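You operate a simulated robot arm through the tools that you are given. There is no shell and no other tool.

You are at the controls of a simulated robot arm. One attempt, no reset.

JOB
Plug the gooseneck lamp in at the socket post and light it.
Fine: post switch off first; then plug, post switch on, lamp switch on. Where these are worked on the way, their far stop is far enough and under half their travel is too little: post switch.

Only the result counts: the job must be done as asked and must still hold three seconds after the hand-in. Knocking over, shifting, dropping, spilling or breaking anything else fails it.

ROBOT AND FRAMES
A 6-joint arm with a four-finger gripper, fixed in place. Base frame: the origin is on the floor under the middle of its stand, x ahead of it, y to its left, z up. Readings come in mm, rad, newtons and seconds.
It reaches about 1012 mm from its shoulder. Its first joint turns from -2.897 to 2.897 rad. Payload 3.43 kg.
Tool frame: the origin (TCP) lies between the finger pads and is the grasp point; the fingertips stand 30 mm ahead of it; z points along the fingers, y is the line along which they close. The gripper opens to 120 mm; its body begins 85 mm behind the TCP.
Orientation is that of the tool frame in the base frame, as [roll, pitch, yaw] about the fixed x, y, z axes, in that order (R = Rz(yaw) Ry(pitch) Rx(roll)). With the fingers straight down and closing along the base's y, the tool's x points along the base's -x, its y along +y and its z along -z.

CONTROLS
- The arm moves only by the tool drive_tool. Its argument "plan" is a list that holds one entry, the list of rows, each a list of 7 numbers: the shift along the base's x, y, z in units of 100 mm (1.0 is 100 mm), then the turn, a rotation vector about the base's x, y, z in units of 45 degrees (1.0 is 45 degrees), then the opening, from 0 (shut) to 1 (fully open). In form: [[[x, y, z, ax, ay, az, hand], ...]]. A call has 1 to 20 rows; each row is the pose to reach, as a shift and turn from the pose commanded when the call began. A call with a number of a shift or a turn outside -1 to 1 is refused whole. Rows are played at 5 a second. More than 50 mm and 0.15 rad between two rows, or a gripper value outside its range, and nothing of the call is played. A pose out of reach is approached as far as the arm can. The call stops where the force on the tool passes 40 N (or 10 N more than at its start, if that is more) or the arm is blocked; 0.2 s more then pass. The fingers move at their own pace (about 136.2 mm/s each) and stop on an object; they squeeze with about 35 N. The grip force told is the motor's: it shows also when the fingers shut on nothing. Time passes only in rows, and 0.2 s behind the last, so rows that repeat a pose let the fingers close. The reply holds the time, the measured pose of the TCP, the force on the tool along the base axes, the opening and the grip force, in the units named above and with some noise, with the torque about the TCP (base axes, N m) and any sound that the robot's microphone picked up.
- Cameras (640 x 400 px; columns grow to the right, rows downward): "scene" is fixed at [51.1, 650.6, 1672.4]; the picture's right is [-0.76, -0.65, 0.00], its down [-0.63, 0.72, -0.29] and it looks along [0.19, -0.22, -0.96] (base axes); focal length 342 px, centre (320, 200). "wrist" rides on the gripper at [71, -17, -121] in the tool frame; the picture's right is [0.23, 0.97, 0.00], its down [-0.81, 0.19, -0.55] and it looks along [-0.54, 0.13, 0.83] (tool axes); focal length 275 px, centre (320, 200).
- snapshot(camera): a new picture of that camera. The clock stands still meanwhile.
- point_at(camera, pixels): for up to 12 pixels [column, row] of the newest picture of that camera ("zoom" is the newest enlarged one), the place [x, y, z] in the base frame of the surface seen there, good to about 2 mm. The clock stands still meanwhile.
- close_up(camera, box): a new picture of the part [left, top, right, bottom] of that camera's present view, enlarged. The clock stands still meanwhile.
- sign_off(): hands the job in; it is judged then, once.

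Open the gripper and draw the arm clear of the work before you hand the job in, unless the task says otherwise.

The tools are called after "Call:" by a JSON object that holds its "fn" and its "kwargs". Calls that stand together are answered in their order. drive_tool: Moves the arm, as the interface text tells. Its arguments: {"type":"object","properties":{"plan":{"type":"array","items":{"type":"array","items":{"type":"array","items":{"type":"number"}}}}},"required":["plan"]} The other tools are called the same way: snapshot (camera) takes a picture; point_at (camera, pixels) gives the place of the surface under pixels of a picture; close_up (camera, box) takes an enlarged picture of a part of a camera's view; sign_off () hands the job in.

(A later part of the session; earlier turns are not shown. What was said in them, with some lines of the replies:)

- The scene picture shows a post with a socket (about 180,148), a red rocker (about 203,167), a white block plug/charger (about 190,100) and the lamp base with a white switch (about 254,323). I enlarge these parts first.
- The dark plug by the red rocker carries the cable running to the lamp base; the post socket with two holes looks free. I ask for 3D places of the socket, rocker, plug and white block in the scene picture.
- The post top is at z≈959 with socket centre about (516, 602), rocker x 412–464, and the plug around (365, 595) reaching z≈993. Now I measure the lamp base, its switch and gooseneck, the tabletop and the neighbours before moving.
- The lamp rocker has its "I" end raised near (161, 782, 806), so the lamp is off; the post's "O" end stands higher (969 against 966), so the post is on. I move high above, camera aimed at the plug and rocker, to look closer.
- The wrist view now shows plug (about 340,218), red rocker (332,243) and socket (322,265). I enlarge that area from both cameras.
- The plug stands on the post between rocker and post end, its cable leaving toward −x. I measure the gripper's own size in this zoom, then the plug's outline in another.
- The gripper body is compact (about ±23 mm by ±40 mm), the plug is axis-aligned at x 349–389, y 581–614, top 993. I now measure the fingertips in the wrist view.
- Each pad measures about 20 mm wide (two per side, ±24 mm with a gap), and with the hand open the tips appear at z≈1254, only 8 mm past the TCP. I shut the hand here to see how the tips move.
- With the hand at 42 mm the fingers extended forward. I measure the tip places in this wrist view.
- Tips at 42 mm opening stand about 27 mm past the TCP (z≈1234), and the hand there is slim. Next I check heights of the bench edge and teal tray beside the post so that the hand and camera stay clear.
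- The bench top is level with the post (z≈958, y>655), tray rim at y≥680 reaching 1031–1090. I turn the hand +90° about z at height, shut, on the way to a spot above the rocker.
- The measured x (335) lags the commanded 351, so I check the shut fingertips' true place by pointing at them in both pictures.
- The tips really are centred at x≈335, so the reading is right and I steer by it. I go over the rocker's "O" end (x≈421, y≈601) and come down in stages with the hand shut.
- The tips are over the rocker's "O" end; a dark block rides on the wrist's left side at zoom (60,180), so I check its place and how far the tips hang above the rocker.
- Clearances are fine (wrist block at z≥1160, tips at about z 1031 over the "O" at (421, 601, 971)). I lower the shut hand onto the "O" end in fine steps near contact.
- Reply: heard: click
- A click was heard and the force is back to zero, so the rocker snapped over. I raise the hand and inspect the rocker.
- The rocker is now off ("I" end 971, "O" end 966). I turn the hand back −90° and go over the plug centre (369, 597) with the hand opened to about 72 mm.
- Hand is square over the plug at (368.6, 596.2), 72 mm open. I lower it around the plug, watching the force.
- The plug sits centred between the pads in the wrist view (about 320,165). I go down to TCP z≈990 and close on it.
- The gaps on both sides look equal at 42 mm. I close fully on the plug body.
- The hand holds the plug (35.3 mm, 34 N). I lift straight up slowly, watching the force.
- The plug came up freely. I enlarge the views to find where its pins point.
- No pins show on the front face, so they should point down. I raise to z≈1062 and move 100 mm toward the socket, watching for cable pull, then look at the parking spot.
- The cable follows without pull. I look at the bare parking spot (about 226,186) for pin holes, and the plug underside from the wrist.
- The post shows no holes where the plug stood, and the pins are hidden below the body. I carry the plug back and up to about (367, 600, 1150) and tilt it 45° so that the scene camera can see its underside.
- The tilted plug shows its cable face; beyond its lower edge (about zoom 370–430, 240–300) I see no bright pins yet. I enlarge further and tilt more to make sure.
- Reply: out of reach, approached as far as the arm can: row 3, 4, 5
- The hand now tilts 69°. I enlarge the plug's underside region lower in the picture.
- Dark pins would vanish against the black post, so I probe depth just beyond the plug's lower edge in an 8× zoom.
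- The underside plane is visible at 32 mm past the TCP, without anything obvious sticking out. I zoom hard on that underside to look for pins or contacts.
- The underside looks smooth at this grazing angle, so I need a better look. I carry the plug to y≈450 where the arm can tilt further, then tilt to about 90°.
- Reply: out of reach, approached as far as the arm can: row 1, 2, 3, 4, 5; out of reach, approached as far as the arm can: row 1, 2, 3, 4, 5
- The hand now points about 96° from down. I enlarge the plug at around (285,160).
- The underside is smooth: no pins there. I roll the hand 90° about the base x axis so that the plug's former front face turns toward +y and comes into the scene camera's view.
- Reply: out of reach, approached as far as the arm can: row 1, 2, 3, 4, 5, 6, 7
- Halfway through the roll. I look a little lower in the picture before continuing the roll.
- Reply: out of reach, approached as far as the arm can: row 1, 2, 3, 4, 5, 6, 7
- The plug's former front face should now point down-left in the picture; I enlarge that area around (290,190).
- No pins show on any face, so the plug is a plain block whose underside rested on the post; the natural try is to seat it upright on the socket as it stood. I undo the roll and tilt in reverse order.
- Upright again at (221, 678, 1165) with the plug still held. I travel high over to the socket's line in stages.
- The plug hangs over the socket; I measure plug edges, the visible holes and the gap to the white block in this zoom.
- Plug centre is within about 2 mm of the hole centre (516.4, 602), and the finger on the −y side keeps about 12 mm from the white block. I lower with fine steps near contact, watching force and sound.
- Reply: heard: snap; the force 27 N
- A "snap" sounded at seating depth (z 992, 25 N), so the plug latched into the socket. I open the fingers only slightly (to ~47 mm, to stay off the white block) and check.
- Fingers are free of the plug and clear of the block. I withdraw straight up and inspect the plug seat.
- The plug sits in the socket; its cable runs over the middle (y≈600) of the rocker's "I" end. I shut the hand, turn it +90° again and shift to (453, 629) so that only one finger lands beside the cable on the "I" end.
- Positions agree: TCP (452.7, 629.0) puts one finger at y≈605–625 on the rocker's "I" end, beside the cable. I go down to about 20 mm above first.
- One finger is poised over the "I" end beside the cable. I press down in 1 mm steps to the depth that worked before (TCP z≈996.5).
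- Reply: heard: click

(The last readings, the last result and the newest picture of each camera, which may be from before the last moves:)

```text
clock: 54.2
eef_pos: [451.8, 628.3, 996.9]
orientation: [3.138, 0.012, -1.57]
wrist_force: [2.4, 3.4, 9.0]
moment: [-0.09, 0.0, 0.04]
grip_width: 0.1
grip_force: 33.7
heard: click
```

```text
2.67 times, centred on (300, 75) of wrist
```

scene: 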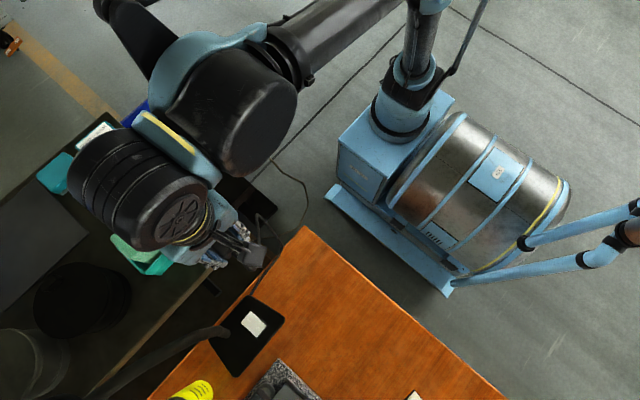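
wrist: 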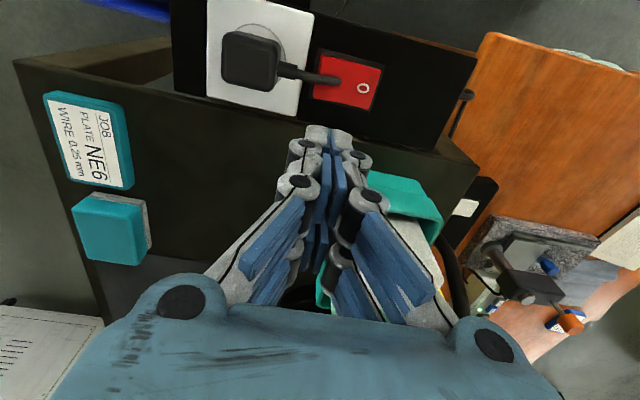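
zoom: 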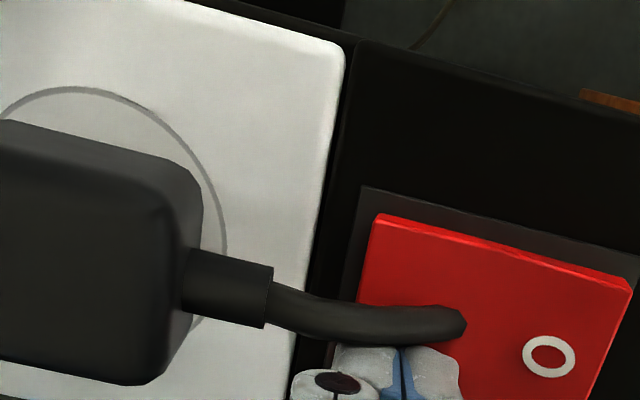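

A click came, with 9 N still on the finger. I press one more millimetre to make sure that the rocker is on its stop, then raise and inspect.

Call:
{"fn": "drive_tool", "kwargs": {"plan": [[[0, 0, -0.01, 0, 0, 0, 0], [0, 0, -0.01, 0, 0, 0, 0]]]}}

Call:
{"fn": "drive_tool", "kwargs": {"plan": [[[0, 0, 0.05, 0, 0, 0, 0], [0, 0, 0.2, 0, 0, 0, 0], [0, 0, 0.45, 0, 0, 0, 0], [0, 0, 0.75, 0, 0, 0, 0], [0, 0, 1.0, 0, 0, 0, 0], [0, 0, 1.0, 0, 0, 0, 0]]]}}

Call:
{"fn": "close_up", "kwargs": {"camera": "scene", "box": [160, 130, 240, 180]}}

Call:
{"fn": "close_up", "kwargs": {"camera": "wrist", "box": [200, 10, 400, 135]}}

Call:
{"fn": "point_at", "kwargs": {"camera": "zoom", "pixels": [[385, 180], [375, 225], [400, 260], [450, 190], [520, 220], [525, 260], [560, 220], [540, 290], [200, 150], [120, 100]]}}

```text
clock: 54.8
eef_pos: [452.7, 628.4, 996.9]
orientation: [3.14, 0.011, -1.571]
wrist_force: [6.8, 8.8, 18.9]
moment: [-0.15, -0.04, 0.05]
grip_width: 0.0
grip_force: 33.8
```

```text
clock: 56.2
eef_pos: [451.4, 625.9, 1094.8]
orientation: [3.139, 0.011, -1.571]
wrist_force: [0.1, 0.0, 0.2]
moment: [0.0, -0.01, 0.0]
grip_width: 0.2
grip_force: 33.5
```

```text
8.00 times, centred on (200, 155) of scene
```

zoom: 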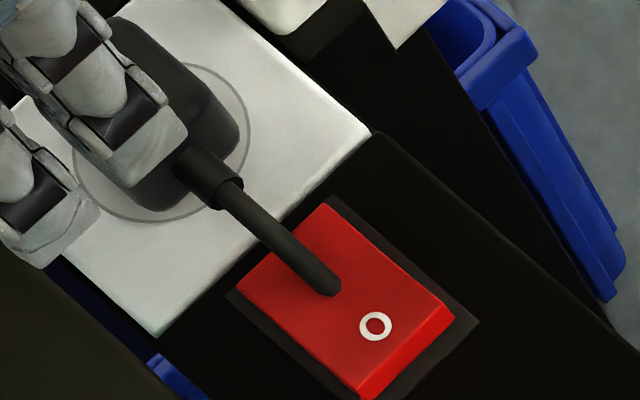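

```text
3.20 times, centred on (300, 72) of wrist
```

zoom: 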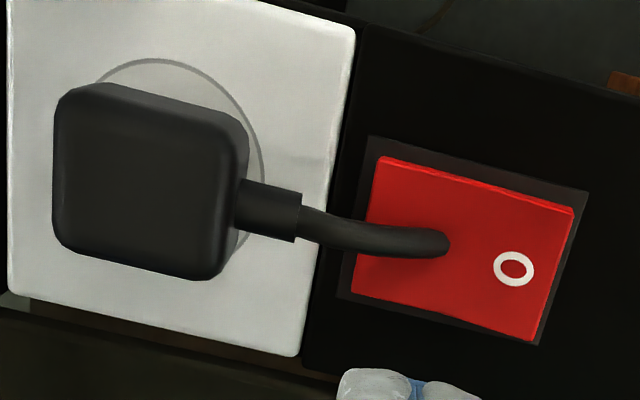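

```text
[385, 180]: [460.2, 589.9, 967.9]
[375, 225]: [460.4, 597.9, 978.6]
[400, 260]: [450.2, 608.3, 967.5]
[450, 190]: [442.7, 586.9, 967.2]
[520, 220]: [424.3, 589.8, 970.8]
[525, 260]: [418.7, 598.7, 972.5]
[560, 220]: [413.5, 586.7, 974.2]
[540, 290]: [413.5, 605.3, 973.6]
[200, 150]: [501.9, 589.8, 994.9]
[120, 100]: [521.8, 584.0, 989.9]
```

The rocker is on ("I" 967, "O" 973) and the plug is seated. Now I measure the lamp's rocker and the gooseneck root closely.

Call:
{"fn": "close_up", "kwargs": {"camera": "scene", "box": [200, 280, 300, 343]}}

Call:
{"fn": "point_at", "kwargs": {"camera": "zoom", "pixels": [[325, 205], [268, 268], [360, 355], [418, 292], [312, 255], [370, 310], [340, 280], [300, 300], [385, 250], [160, 340], [120, 300], [60, 330]]}}

Call:
{"fn": "point_at", "kwargs": {"camera": "scene", "pixels": [[222, 335], [215, 325], [205, 333], [195, 332], [185, 340], [170, 345], [160, 352], [120, 375], [95, 395], [40, 290], [120, 290], [80, 345]]}}

```text
6.35 times, centred on (250, 312) of scene
```

zoom: 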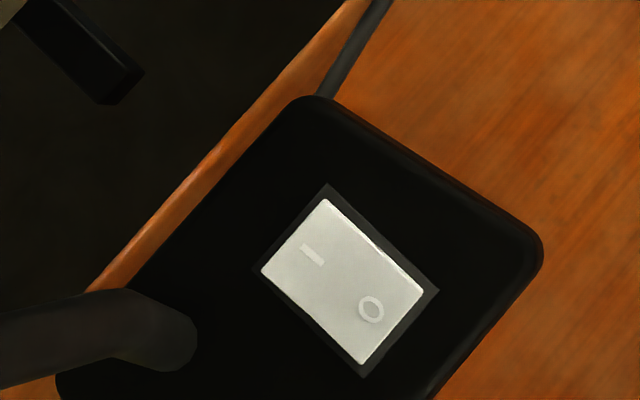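

```text
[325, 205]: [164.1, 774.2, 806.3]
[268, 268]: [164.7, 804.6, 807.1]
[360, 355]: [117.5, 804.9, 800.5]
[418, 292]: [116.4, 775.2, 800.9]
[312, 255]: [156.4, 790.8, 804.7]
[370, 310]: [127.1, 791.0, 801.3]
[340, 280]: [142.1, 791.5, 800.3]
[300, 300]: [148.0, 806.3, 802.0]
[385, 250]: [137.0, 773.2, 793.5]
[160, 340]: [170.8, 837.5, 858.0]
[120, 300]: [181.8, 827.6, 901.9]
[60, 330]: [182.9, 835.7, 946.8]
```

```text
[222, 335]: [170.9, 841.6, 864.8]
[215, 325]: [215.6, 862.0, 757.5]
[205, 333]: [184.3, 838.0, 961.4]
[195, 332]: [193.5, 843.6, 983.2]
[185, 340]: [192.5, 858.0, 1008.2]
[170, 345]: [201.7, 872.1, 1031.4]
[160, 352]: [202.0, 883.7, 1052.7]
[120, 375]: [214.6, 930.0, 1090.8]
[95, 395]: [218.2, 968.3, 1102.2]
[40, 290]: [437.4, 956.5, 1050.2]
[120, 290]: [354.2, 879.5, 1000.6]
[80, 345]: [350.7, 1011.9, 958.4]
```

The lamp rocker spans x 117–165, y 774–805, with "I" up at 806; the gooseneck stays at y≥826. I rise and travel back over toward (156, 770), keeping the hand shut and turned as it is.

Call:
{"fn": "drive_tool", "kwargs": {"plan": [[[0, 0, 0.3, 0, 0, 0, 0], [-0.2, 0, 0.6, 0, 0, 0, 0], [-0.45, 0, 0.75, 0, 0, 0, 0], [-0.75, 0, 0.75, 0, 0, 0, 0], [-1.0, 0, 0.75, 0, 0, 0, 0], [-1.0, 0, 0.75, 0, 0, 0, 0]]]}}

Call:
{"fn": "drive_tool", "kwargs": {"plan": [[[-0.25, 0.05, 0, 0, 0, 0, 0], [-0.5, 0.15, 0, 0, 0, 0, 0], [-0.75, 0.3, 0, 0, 0, 0, 0], [-1.0, 0.45, 0, 0, 0, 0, 0], [-1.0, 0.45, 0, 0, 0, 0, 0]]]}}

Call:
{"fn": "snapshot", "kwargs": {"camera": "scene"}}

Call:
{"fn": "snapshot", "kwargs": {"camera": "wrist"}}

```text
clock: 57.6
eef_pos: [351.9, 628.4, 1168.7]
orientation: [-3.141, 0.013, -1.57]
wrist_force: [-0.3, -0.3, 0.0]
moment: [0.0, -0.02, 0.01]
grip_width: 0.0
grip_force: 33.6
```

```text
clock: 58.8
eef_pos: [252.4, 674.9, 1169.3]
orientation: [3.138, 0.012, -1.57]
wrist_force: [-0.4, -0.3, 0.4]
moment: [0.01, -0.01, -0.03]
grip_width: 0.1
grip_force: 33.0
```

```text
taken
```

scene: 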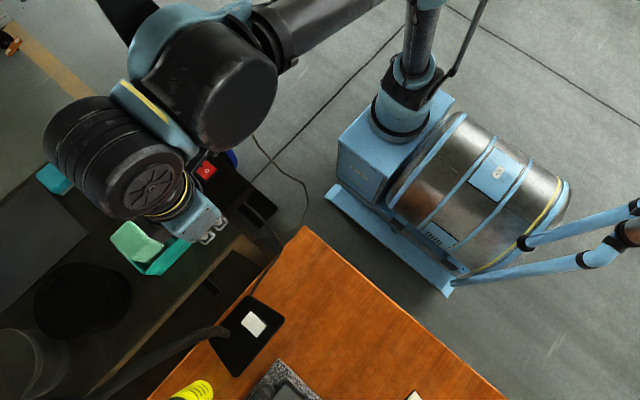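

```text
taken
```

wrist: 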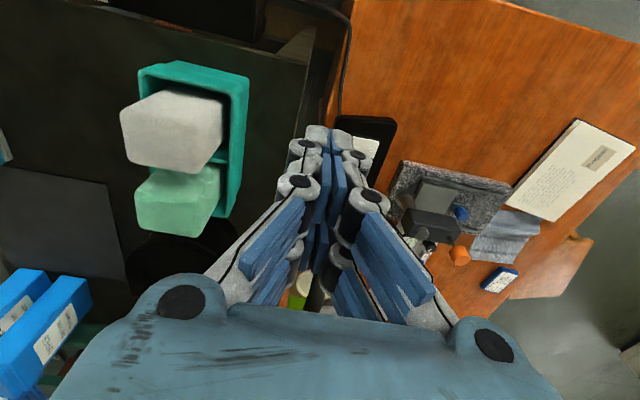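

The black wrist drum at about (115,160) hangs to the +x/+y side of the hand; I measure it to see whether it would clear the gooseneck when I go down at the lamp.

Call:
{"fn": "point_at", "kwargs": {"camera": "scene", "pixels": [[50, 130], [60, 170], [100, 205], [130, 215], [150, 190], [165, 195], [180, 150], [115, 160], [80, 110], [190, 195], [160, 225], [215, 75]]}}

```text
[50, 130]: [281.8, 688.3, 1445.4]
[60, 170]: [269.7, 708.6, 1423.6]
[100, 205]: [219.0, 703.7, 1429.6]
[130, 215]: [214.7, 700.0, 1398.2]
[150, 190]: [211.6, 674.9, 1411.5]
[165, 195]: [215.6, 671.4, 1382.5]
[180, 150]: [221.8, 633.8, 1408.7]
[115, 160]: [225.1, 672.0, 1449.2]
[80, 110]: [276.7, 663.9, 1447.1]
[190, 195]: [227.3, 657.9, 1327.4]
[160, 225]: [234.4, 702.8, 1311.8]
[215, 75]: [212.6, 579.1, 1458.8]
```

The drum stays within about 45 mm of the tool axis, so it clears the gooseneck (y≥826). I go to above the lamp switch and start down.

Call:
{"fn": "drive_tool", "kwargs": {"plan": [[[-0.25, 0.25, 0, 0, 0, 0, 0], [-0.5, 0.5, 0, 0, 0, 0, 0], [-0.75, 0.75, 0, 0, 0, 0, 0], [-0.96, 0.95, 0, 0, 0, 0, 0], [-0.96, 0.95, 0, 0, 0, 0, 0]]]}}

Call:
{"fn": "drive_tool", "kwargs": {"plan": [[[0, 0, -0.25, 0, 0, 0, 0], [0, 0, -0.5, 0, 0, 0, 0], [0, 0, -0.75, 0, 0, 0, 0], [0, 0, -1.0, 0, 0, 0, 0], [0, 0, -1.0, 0, 0, 0, 0]]]}}

Call:
{"fn": "snapshot", "kwargs": {"camera": "scene"}}

Call:
{"fn": "snapshot", "kwargs": {"camera": "wrist"}}

```text
clock: 60.0
eef_pos: [155.6, 768.6, 1171.4]
orientation: [3.139, 0.012, -1.571]
wrist_force: [-0.3, -0.1, -0.3]
moment: [0.0, 0.03, 0.05]
grip_width: 0.0
grip_force: 33.4
```

```text
clock: 61.2
eef_pos: [155.7, 766.6, 1070.6]
orientation: [3.139, 0.013, -1.571]
wrist_force: [-0.1, 0.9, 0.8]
moment: [-0.02, 0.0, 0.0]
grip_width: 0.2
grip_force: 33.4
```

```text
taken
```

scene: 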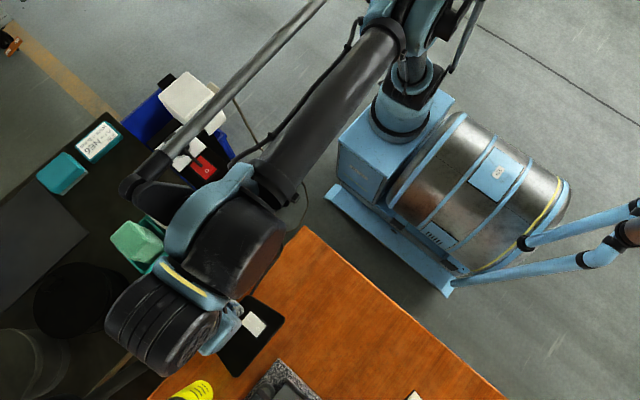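

```text
taken
```

wrist: 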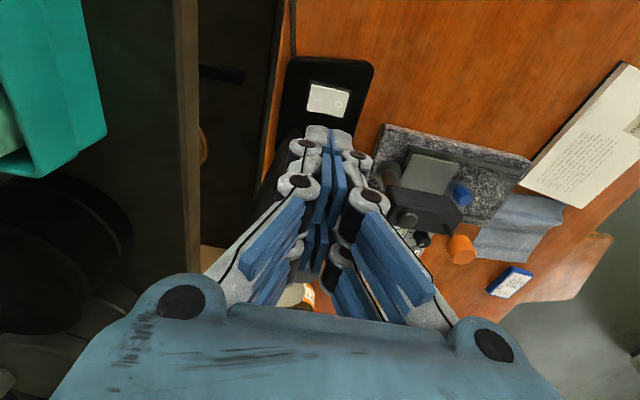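

The forearm and upper wrist now pass over the tray; I check their heights before lowering another 240 mm.

Call:
{"fn": "point_at", "kwargs": {"camera": "scene", "pixels": [[130, 190], [150, 200], [180, 225], [205, 215], [240, 245], [275, 240], [230, 290], [250, 200], [120, 290], [160, 360], [210, 345], [115, 320]]}}

Call:
{"fn": "point_at", "kwargs": {"camera": "wrist", "pixels": [[328, 100], [315, 90], [340, 105], [285, 150], [270, 190], [440, 170], [430, 215], [345, 135]]}}

```text
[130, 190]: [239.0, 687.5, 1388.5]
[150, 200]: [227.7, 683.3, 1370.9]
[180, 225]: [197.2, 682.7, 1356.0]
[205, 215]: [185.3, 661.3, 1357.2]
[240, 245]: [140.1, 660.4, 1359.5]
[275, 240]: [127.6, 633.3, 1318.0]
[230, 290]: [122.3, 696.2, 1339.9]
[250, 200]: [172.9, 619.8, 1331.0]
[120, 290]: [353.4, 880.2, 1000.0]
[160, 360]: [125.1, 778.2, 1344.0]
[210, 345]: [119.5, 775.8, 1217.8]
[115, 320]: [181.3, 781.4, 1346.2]
```

```text
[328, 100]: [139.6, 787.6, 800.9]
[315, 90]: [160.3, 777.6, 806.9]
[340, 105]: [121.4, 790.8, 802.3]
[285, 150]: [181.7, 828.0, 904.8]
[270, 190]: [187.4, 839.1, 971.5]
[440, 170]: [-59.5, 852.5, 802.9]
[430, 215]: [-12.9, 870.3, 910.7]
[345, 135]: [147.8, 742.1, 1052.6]
```

Those links sit at x≤240 and z≥1318, away from the tray (x≥331) and well above the bench. I lower another 100 mm and check again.

Call:
{"fn": "drive_tool", "kwargs": {"plan": [[[0, 0.01, -0.25, 0, 0, 0, 0], [0, 0.02, -0.5, 0, 0, 0, 0], [0, 0.03, -0.75, 0, 0, 0, 0], [0, 0.03, -1.0, 0, 0, 0, 0], [0, 0.03, -1.0, 0, 0, 0, 0]]]}}

Call:
{"fn": "snapshot", "kwargs": {"camera": "scene"}}

Call:
{"fn": "snapshot", "kwargs": {"camera": "wrist"}}

Call:
{"fn": "point_at", "kwargs": {"camera": "scene", "pixels": [[130, 190], [150, 210], [180, 235], [120, 200], [160, 180], [110, 320], [130, 350], [195, 340]]}}

```text
clock: 62.4
eef_pos: [155.5, 771.8, 970.6]
orientation: [3.14, 0.011, -1.57]
wrist_force: [0.2, -0.2, 0.7]
moment: [0.01, 0.01, -0.01]
grip_width: 0.0
grip_force: 33.7
```

```text
taken
```

scene: 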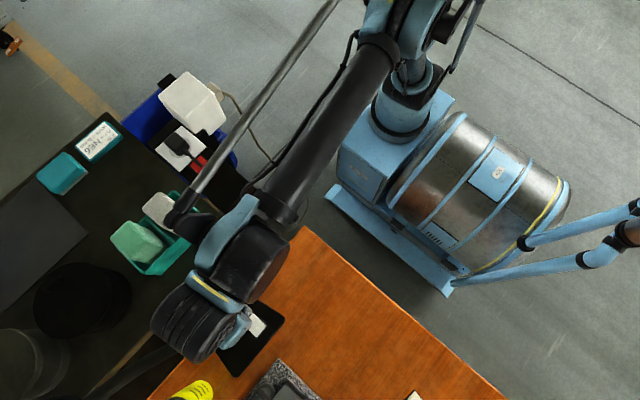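

```text
taken
```

wrist: 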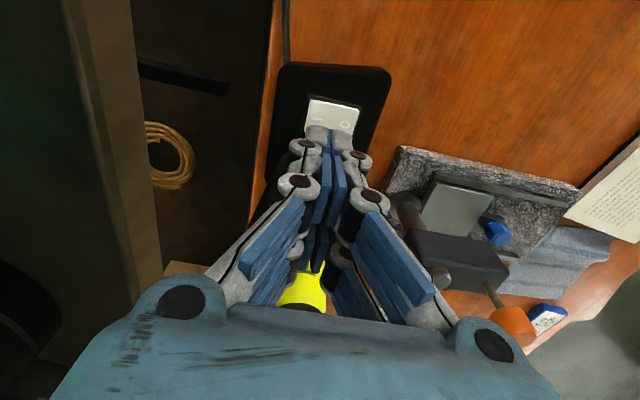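

```text
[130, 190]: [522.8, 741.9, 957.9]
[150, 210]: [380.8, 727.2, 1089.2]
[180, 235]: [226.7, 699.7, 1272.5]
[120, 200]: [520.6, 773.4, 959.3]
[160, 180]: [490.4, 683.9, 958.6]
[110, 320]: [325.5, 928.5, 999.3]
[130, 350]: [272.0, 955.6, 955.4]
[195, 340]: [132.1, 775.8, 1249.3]
```

The arm stays clear of the tray and neck. I lower another 100 mm, shifting 4 mm toward −y for extra room beside the gooseneck.

Call:
{"fn": "drive_tool", "kwargs": {"plan": [[[0, -0.02, -0.25, 0, 0, 0, 0], [0, -0.04, -0.5, 0, 0, 0, 0], [0, -0.04, -0.75, 0, 0, 0, 0], [0, -0.04, -1.0, 0, 0, 0, 0], [0, -0.04, -1.0, 0, 0, 0, 0]]]}}

Call:
{"fn": "snapshot", "kwargs": {"camera": "scene"}}

Call:
{"fn": "close_up", "kwargs": {"camera": "scene", "box": [160, 260, 320, 360]}}

Call:
{"fn": "snapshot", "kwargs": {"camera": "wrist"}}

```text
clock: 63.6
eef_pos: [157.8, 769.4, 868.9]
orientation: [3.14, 0.011, -1.573]
wrist_force: [-0.6, 0.5, -0.1]
moment: [-0.03, 0.0, -0.02]
grip_width: 0.0
grip_force: 33.9
```

```text
taken
```

scene: 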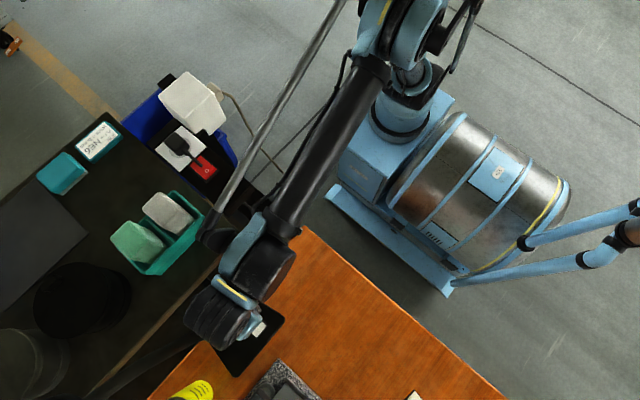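

```text
4.00 times, centred on (240, 310) of scene
```

zoom: 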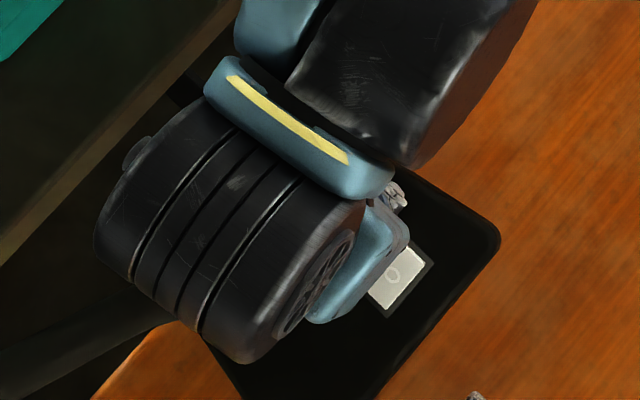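

```text
taken
```

wrist: 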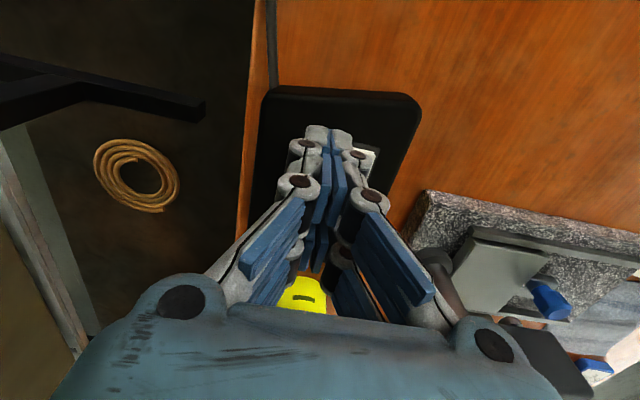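

TCP is at (157.8, 769.4, 868.9) with the finger above the lamp's "I" end. I press down in 1 mm steps to about z 831.5, listening for the click.

Call:
{"fn": "drive_tool", "kwargs": {"plan": [[[0, 0, -0.15, 0, 0, 0, 0], [0, 0, -0.25, 0, 0, 0, 0], [0, 0, -0.3, 0, 0, 0, 0], [0, 0, -0.32, 0, 0, 0, 0], [0, 0, -0.33, 0, 0, 0, 0], [0, 0, -0.34, 0, 0, 0, 0], [0, 0, -0.35, 0, 0, 0, 0], [0, 0, -0.36, 0, 0, 0, 0], [0, 0, -0.37, 0, 0, 0, 0], [0, 0, -0.375, 0, 0, 0, 0], [0, 0, -0.375, 0, 0, 0, 0]]]}}

Call:
{"fn": "snapshot", "kwargs": {"camera": "wrist"}}

Call:
{"fn": "snapshot", "kwargs": {"camera": "scene"}}

```text
clock: 66.0
eef_pos: [156.8, 768.3, 833.2]
orientation: [3.139, 0.012, -1.571]
wrist_force: [0.6, 0.5, 0.4]
moment: [0.01, 0.0, 0.0]
grip_width: 0.0
grip_force: 33.4
```

```text
taken
```

wrist: 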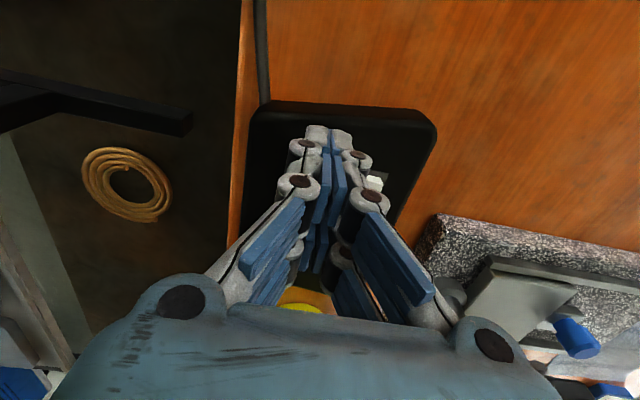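

```text
taken
```

scene: 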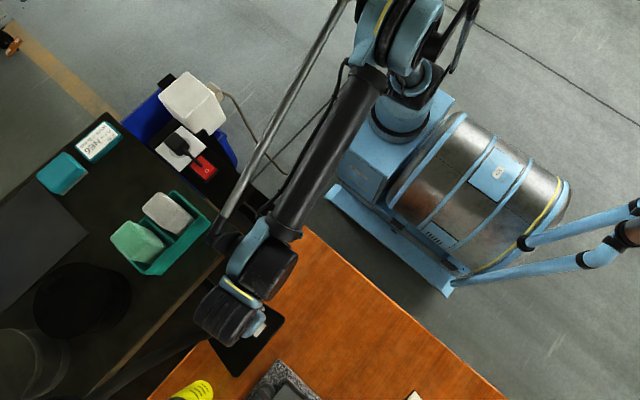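

No contact or click yet at z 833. I continue in 1 mm steps.

Call:
{"fn": "drive_tool", "kwargs": {"plan": [[[0, 0, -0.01, 0, 0, 0, 0], [0, 0, -0.02, 0, 0, 0, 0], [0, 0, -0.03, 0, 0, 0, 0], [0, 0, -0.03, 0, 0, 0, 0]]]}}

```text
clock: 67.0
eef_pos: [155.8, 767.7, 830.6]
orientation: [3.138, 0.013, -1.572]
wrist_force: [-2.8, 3.4, 20.3]
moment: [0.3, 0.21, 0.03]
grip_width: 0.1
grip_force: 33.8
heard: click
```

A click sounded with 20 N at z 830.6. I lift off slowly and look whether the lamp is lit.

Call:
{"fn": "drive_tool", "kwargs": {"plan": [[[0, 0, 0.05, 0, 0, 0, 0], [0, 0, 0.2, 0, 0, 0, 0], [0, 0, 0.45, 0, 0, 0, 0], [0, 0, 0.75, 0, 0, 0, 0], [0, 0, 1.0, 0, 0, 0, 0], [0, 0, 1.0, 0, 0, 0, 0]]]}}

Call:
{"fn": "snapshot", "kwargs": {"camera": "scene"}}

Call:
{"fn": "snapshot", "kwargs": {"camera": "wrist"}}

```text
clock: 68.4
eef_pos: [157.3, 769.9, 930.1]
orientation: [3.139, 0.011, -1.571]
wrist_force: [0.7, 0.5, -0.3]
moment: [0.0, 0.02, 0.03]
grip_width: 0.0
grip_force: 33.5
```

```text
taken
```

scene: 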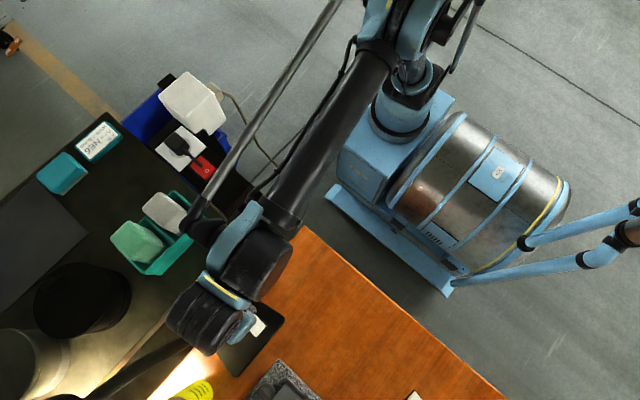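

```text
taken
```

wrist: 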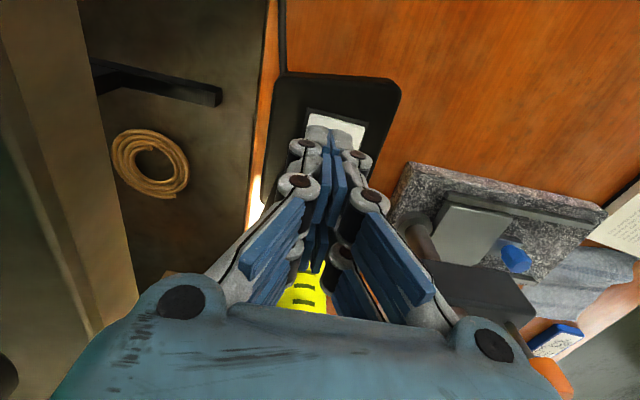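

The lamp is lit: a bright pool shows at the lower left of the scene picture (about 180,370 and 40,350). I raise the arm clear of the lamp.

Call:
{"fn": "drive_tool", "kwargs": {"plan": [[[0, 0, 0.25, 0, 0, 0, 0], [0, 0, 0.5, 0, 0, 0, 0], [0, 0, 0.75, 0, 0, 0, 0], [0, -0.02, 1.0, 0, 0, 0, 0], [0, -0.02, 1.0, 0, 0, 0, 0]]]}}

Call:
{"fn": "drive_tool", "kwargs": {"plan": [[[0, 0, 0.25, 0, 0, 0, 0], [0, 0, 0.5, 0, 0, 0, 0], [0, 0, 0.75, 0, 0, 0, 0], [0, -0.2, 1.0, 0, 0, 0, 0], [0, -0.4, 1.0, 0, 0, 0, 0], [0, -0.6, 1.0, 0, 0, 0, 0]]]}}

Call:
{"fn": "drive_tool", "kwargs": {"plan": [[[-0.1, -0.25, 0.2, 0, 0, 0, 0.2], [-0.2, -0.5, 0.4, 0, 0, 0, 0.5], [-0.3, -0.75, 0.6, 0, 0, 0, 0.8], [-0.4, -1.0, 0.7, 0, 0, 0, 1], [-0.5, -1.0, 0.7, 0, 0, 0, 1], [-0.5, -1.0, 0.7, 0, 0, 0, 1]]]}}

Call:
{"fn": "drive_tool", "kwargs": {"plan": [[[0, -0.25, 0, 0, 0, 0, 1], [0, -0.5, 0, 0, 0, 0, 1], [0, -0.75, 0, 0, 0, 0, 1], [0, -1.0, 0, 0, 0, 0, 1], [0, -1.0, 0, 0, 0, 0, 1]]]}}

Call:
{"fn": "snapshot", "kwargs": {"camera": "scene"}}

```text
clock: 69.6
eef_pos: [157.7, 765.2, 1031.0]
orientation: [3.139, 0.011, -1.571]
wrist_force: [0.5, -0.5, 0.3]
moment: [0.04, -0.01, -0.01]
grip_width: 0.2
grip_force: 33.0
```

```text
clock: 71.0
eef_pos: [153.1, 707.3, 1131.1]
orientation: [3.139, 0.012, -1.569]
wrist_force: [-0.3, 0.1, 0.0]
moment: [-0.01, 0.01, -0.02]
grip_width: 0.0
grip_force: 32.8
```

```text
clock: 72.4
eef_pos: [106.0, 603.7, 1201.4]
orientation: [3.14, 0.013, -1.57]
wrist_force: [0.5, -0.4, -0.4]
moment: [0.02, 0.01, 0.02]
grip_width: 120.0
grip_force: 0.1
```

```text
clock: 73.6
eef_pos: [104.4, 505.1, 1201.7]
orientation: [3.139, 0.011, -1.57]
wrist_force: [0.5, -0.2, 0.0]
moment: [-0.02, -0.01, 0.01]
grip_width: 119.7
grip_force: 0.0
```

```text
taken
```

scene: 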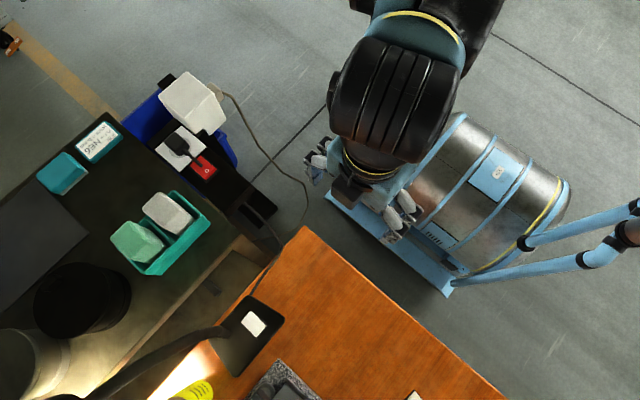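

The arm is clear with the hand open and the lamp's light pool shows. I verify plug, both rockers and the lamp base one last time.

Call:
{"fn": "close_up", "kwargs": {"camera": "scene", "box": [130, 60, 290, 190]}}

Call:
{"fn": "close_up", "kwargs": {"camera": "scene", "box": [200, 280, 300, 343]}}

Call:
{"fn": "point_at", "kwargs": {"camera": "zoom", "pixels": [[325, 205], [268, 268], [360, 355], [418, 292], [312, 255], [370, 310], [310, 105], [530, 240]]}}

Call:
{"fn": "point_at", "kwargs": {"camera": "scene", "pixels": [[187, 72], [160, 98], [186, 118], [213, 95], [178, 145], [205, 170], [165, 210], [140, 240]]}}

```text
3.08 times, centred on (210, 125) of scene
```

zoom: 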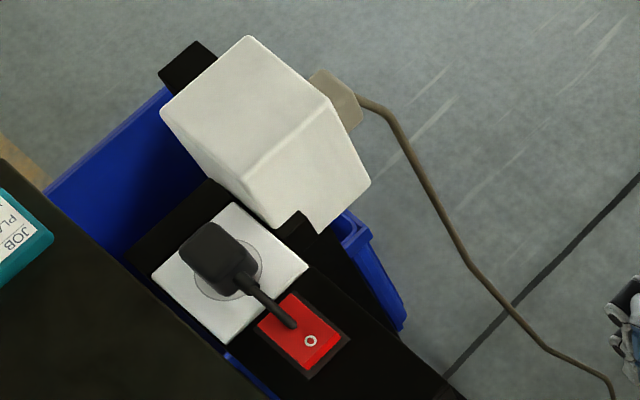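

```text
6.35 times, centred on (250, 312) of scene
```

zoom: 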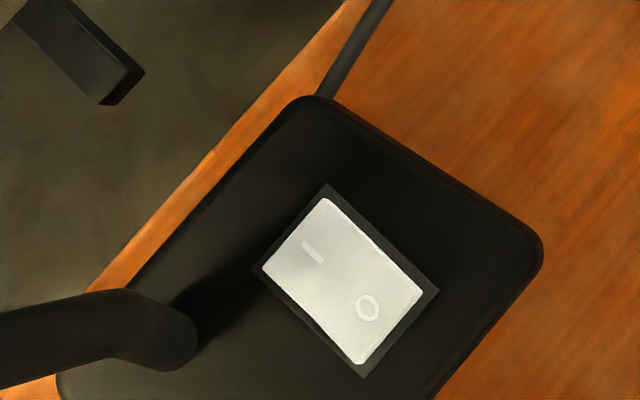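

```text
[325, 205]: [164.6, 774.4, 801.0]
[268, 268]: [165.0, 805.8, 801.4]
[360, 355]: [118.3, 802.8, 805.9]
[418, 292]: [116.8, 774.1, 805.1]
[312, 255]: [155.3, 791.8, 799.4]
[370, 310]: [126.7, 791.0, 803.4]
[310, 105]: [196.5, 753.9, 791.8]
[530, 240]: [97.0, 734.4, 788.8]
```

```text
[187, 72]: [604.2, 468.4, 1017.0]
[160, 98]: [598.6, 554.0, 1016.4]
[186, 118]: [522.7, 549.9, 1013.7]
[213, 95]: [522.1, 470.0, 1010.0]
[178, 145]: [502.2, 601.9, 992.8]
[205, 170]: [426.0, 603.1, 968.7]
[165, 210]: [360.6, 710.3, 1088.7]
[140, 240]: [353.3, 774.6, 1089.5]
```

The lamp rocker is now on ("I" end 801, "O" end 805), the plug is seated, the post rocker is on, and the lamp is lit. The white block and tray measure where they were before, and the hand is open and clear, so I hand the job in.

Call:
{"fn": "sign_off", "kwargs": {}}

```text
The job is handed in.
```

The gooseneck lamp is plugged in at the socket post and lit, and I have handed the job in.

- **Order:** I switched the post off first (click), seated the plug in the socket (snap), switched the post on (click), then switched the lamp on (click).
- **Final check:** The last scene picture shows the lamp's light pool. The plug is still seated, and the lamp rocker measures on. The post rocker measured on right after I pressed it.
- **Surroundings:** The white block and the boxes in the tray measure where they were at the start. The lamp rocker has not moved either.
- **Plug:** It showed no visible pins on any face. I seated it the way up it had stood on the post; the snap and the lit lamp confirm that was right.
- **Arm:** The gripper is open and drawn clear of the work.
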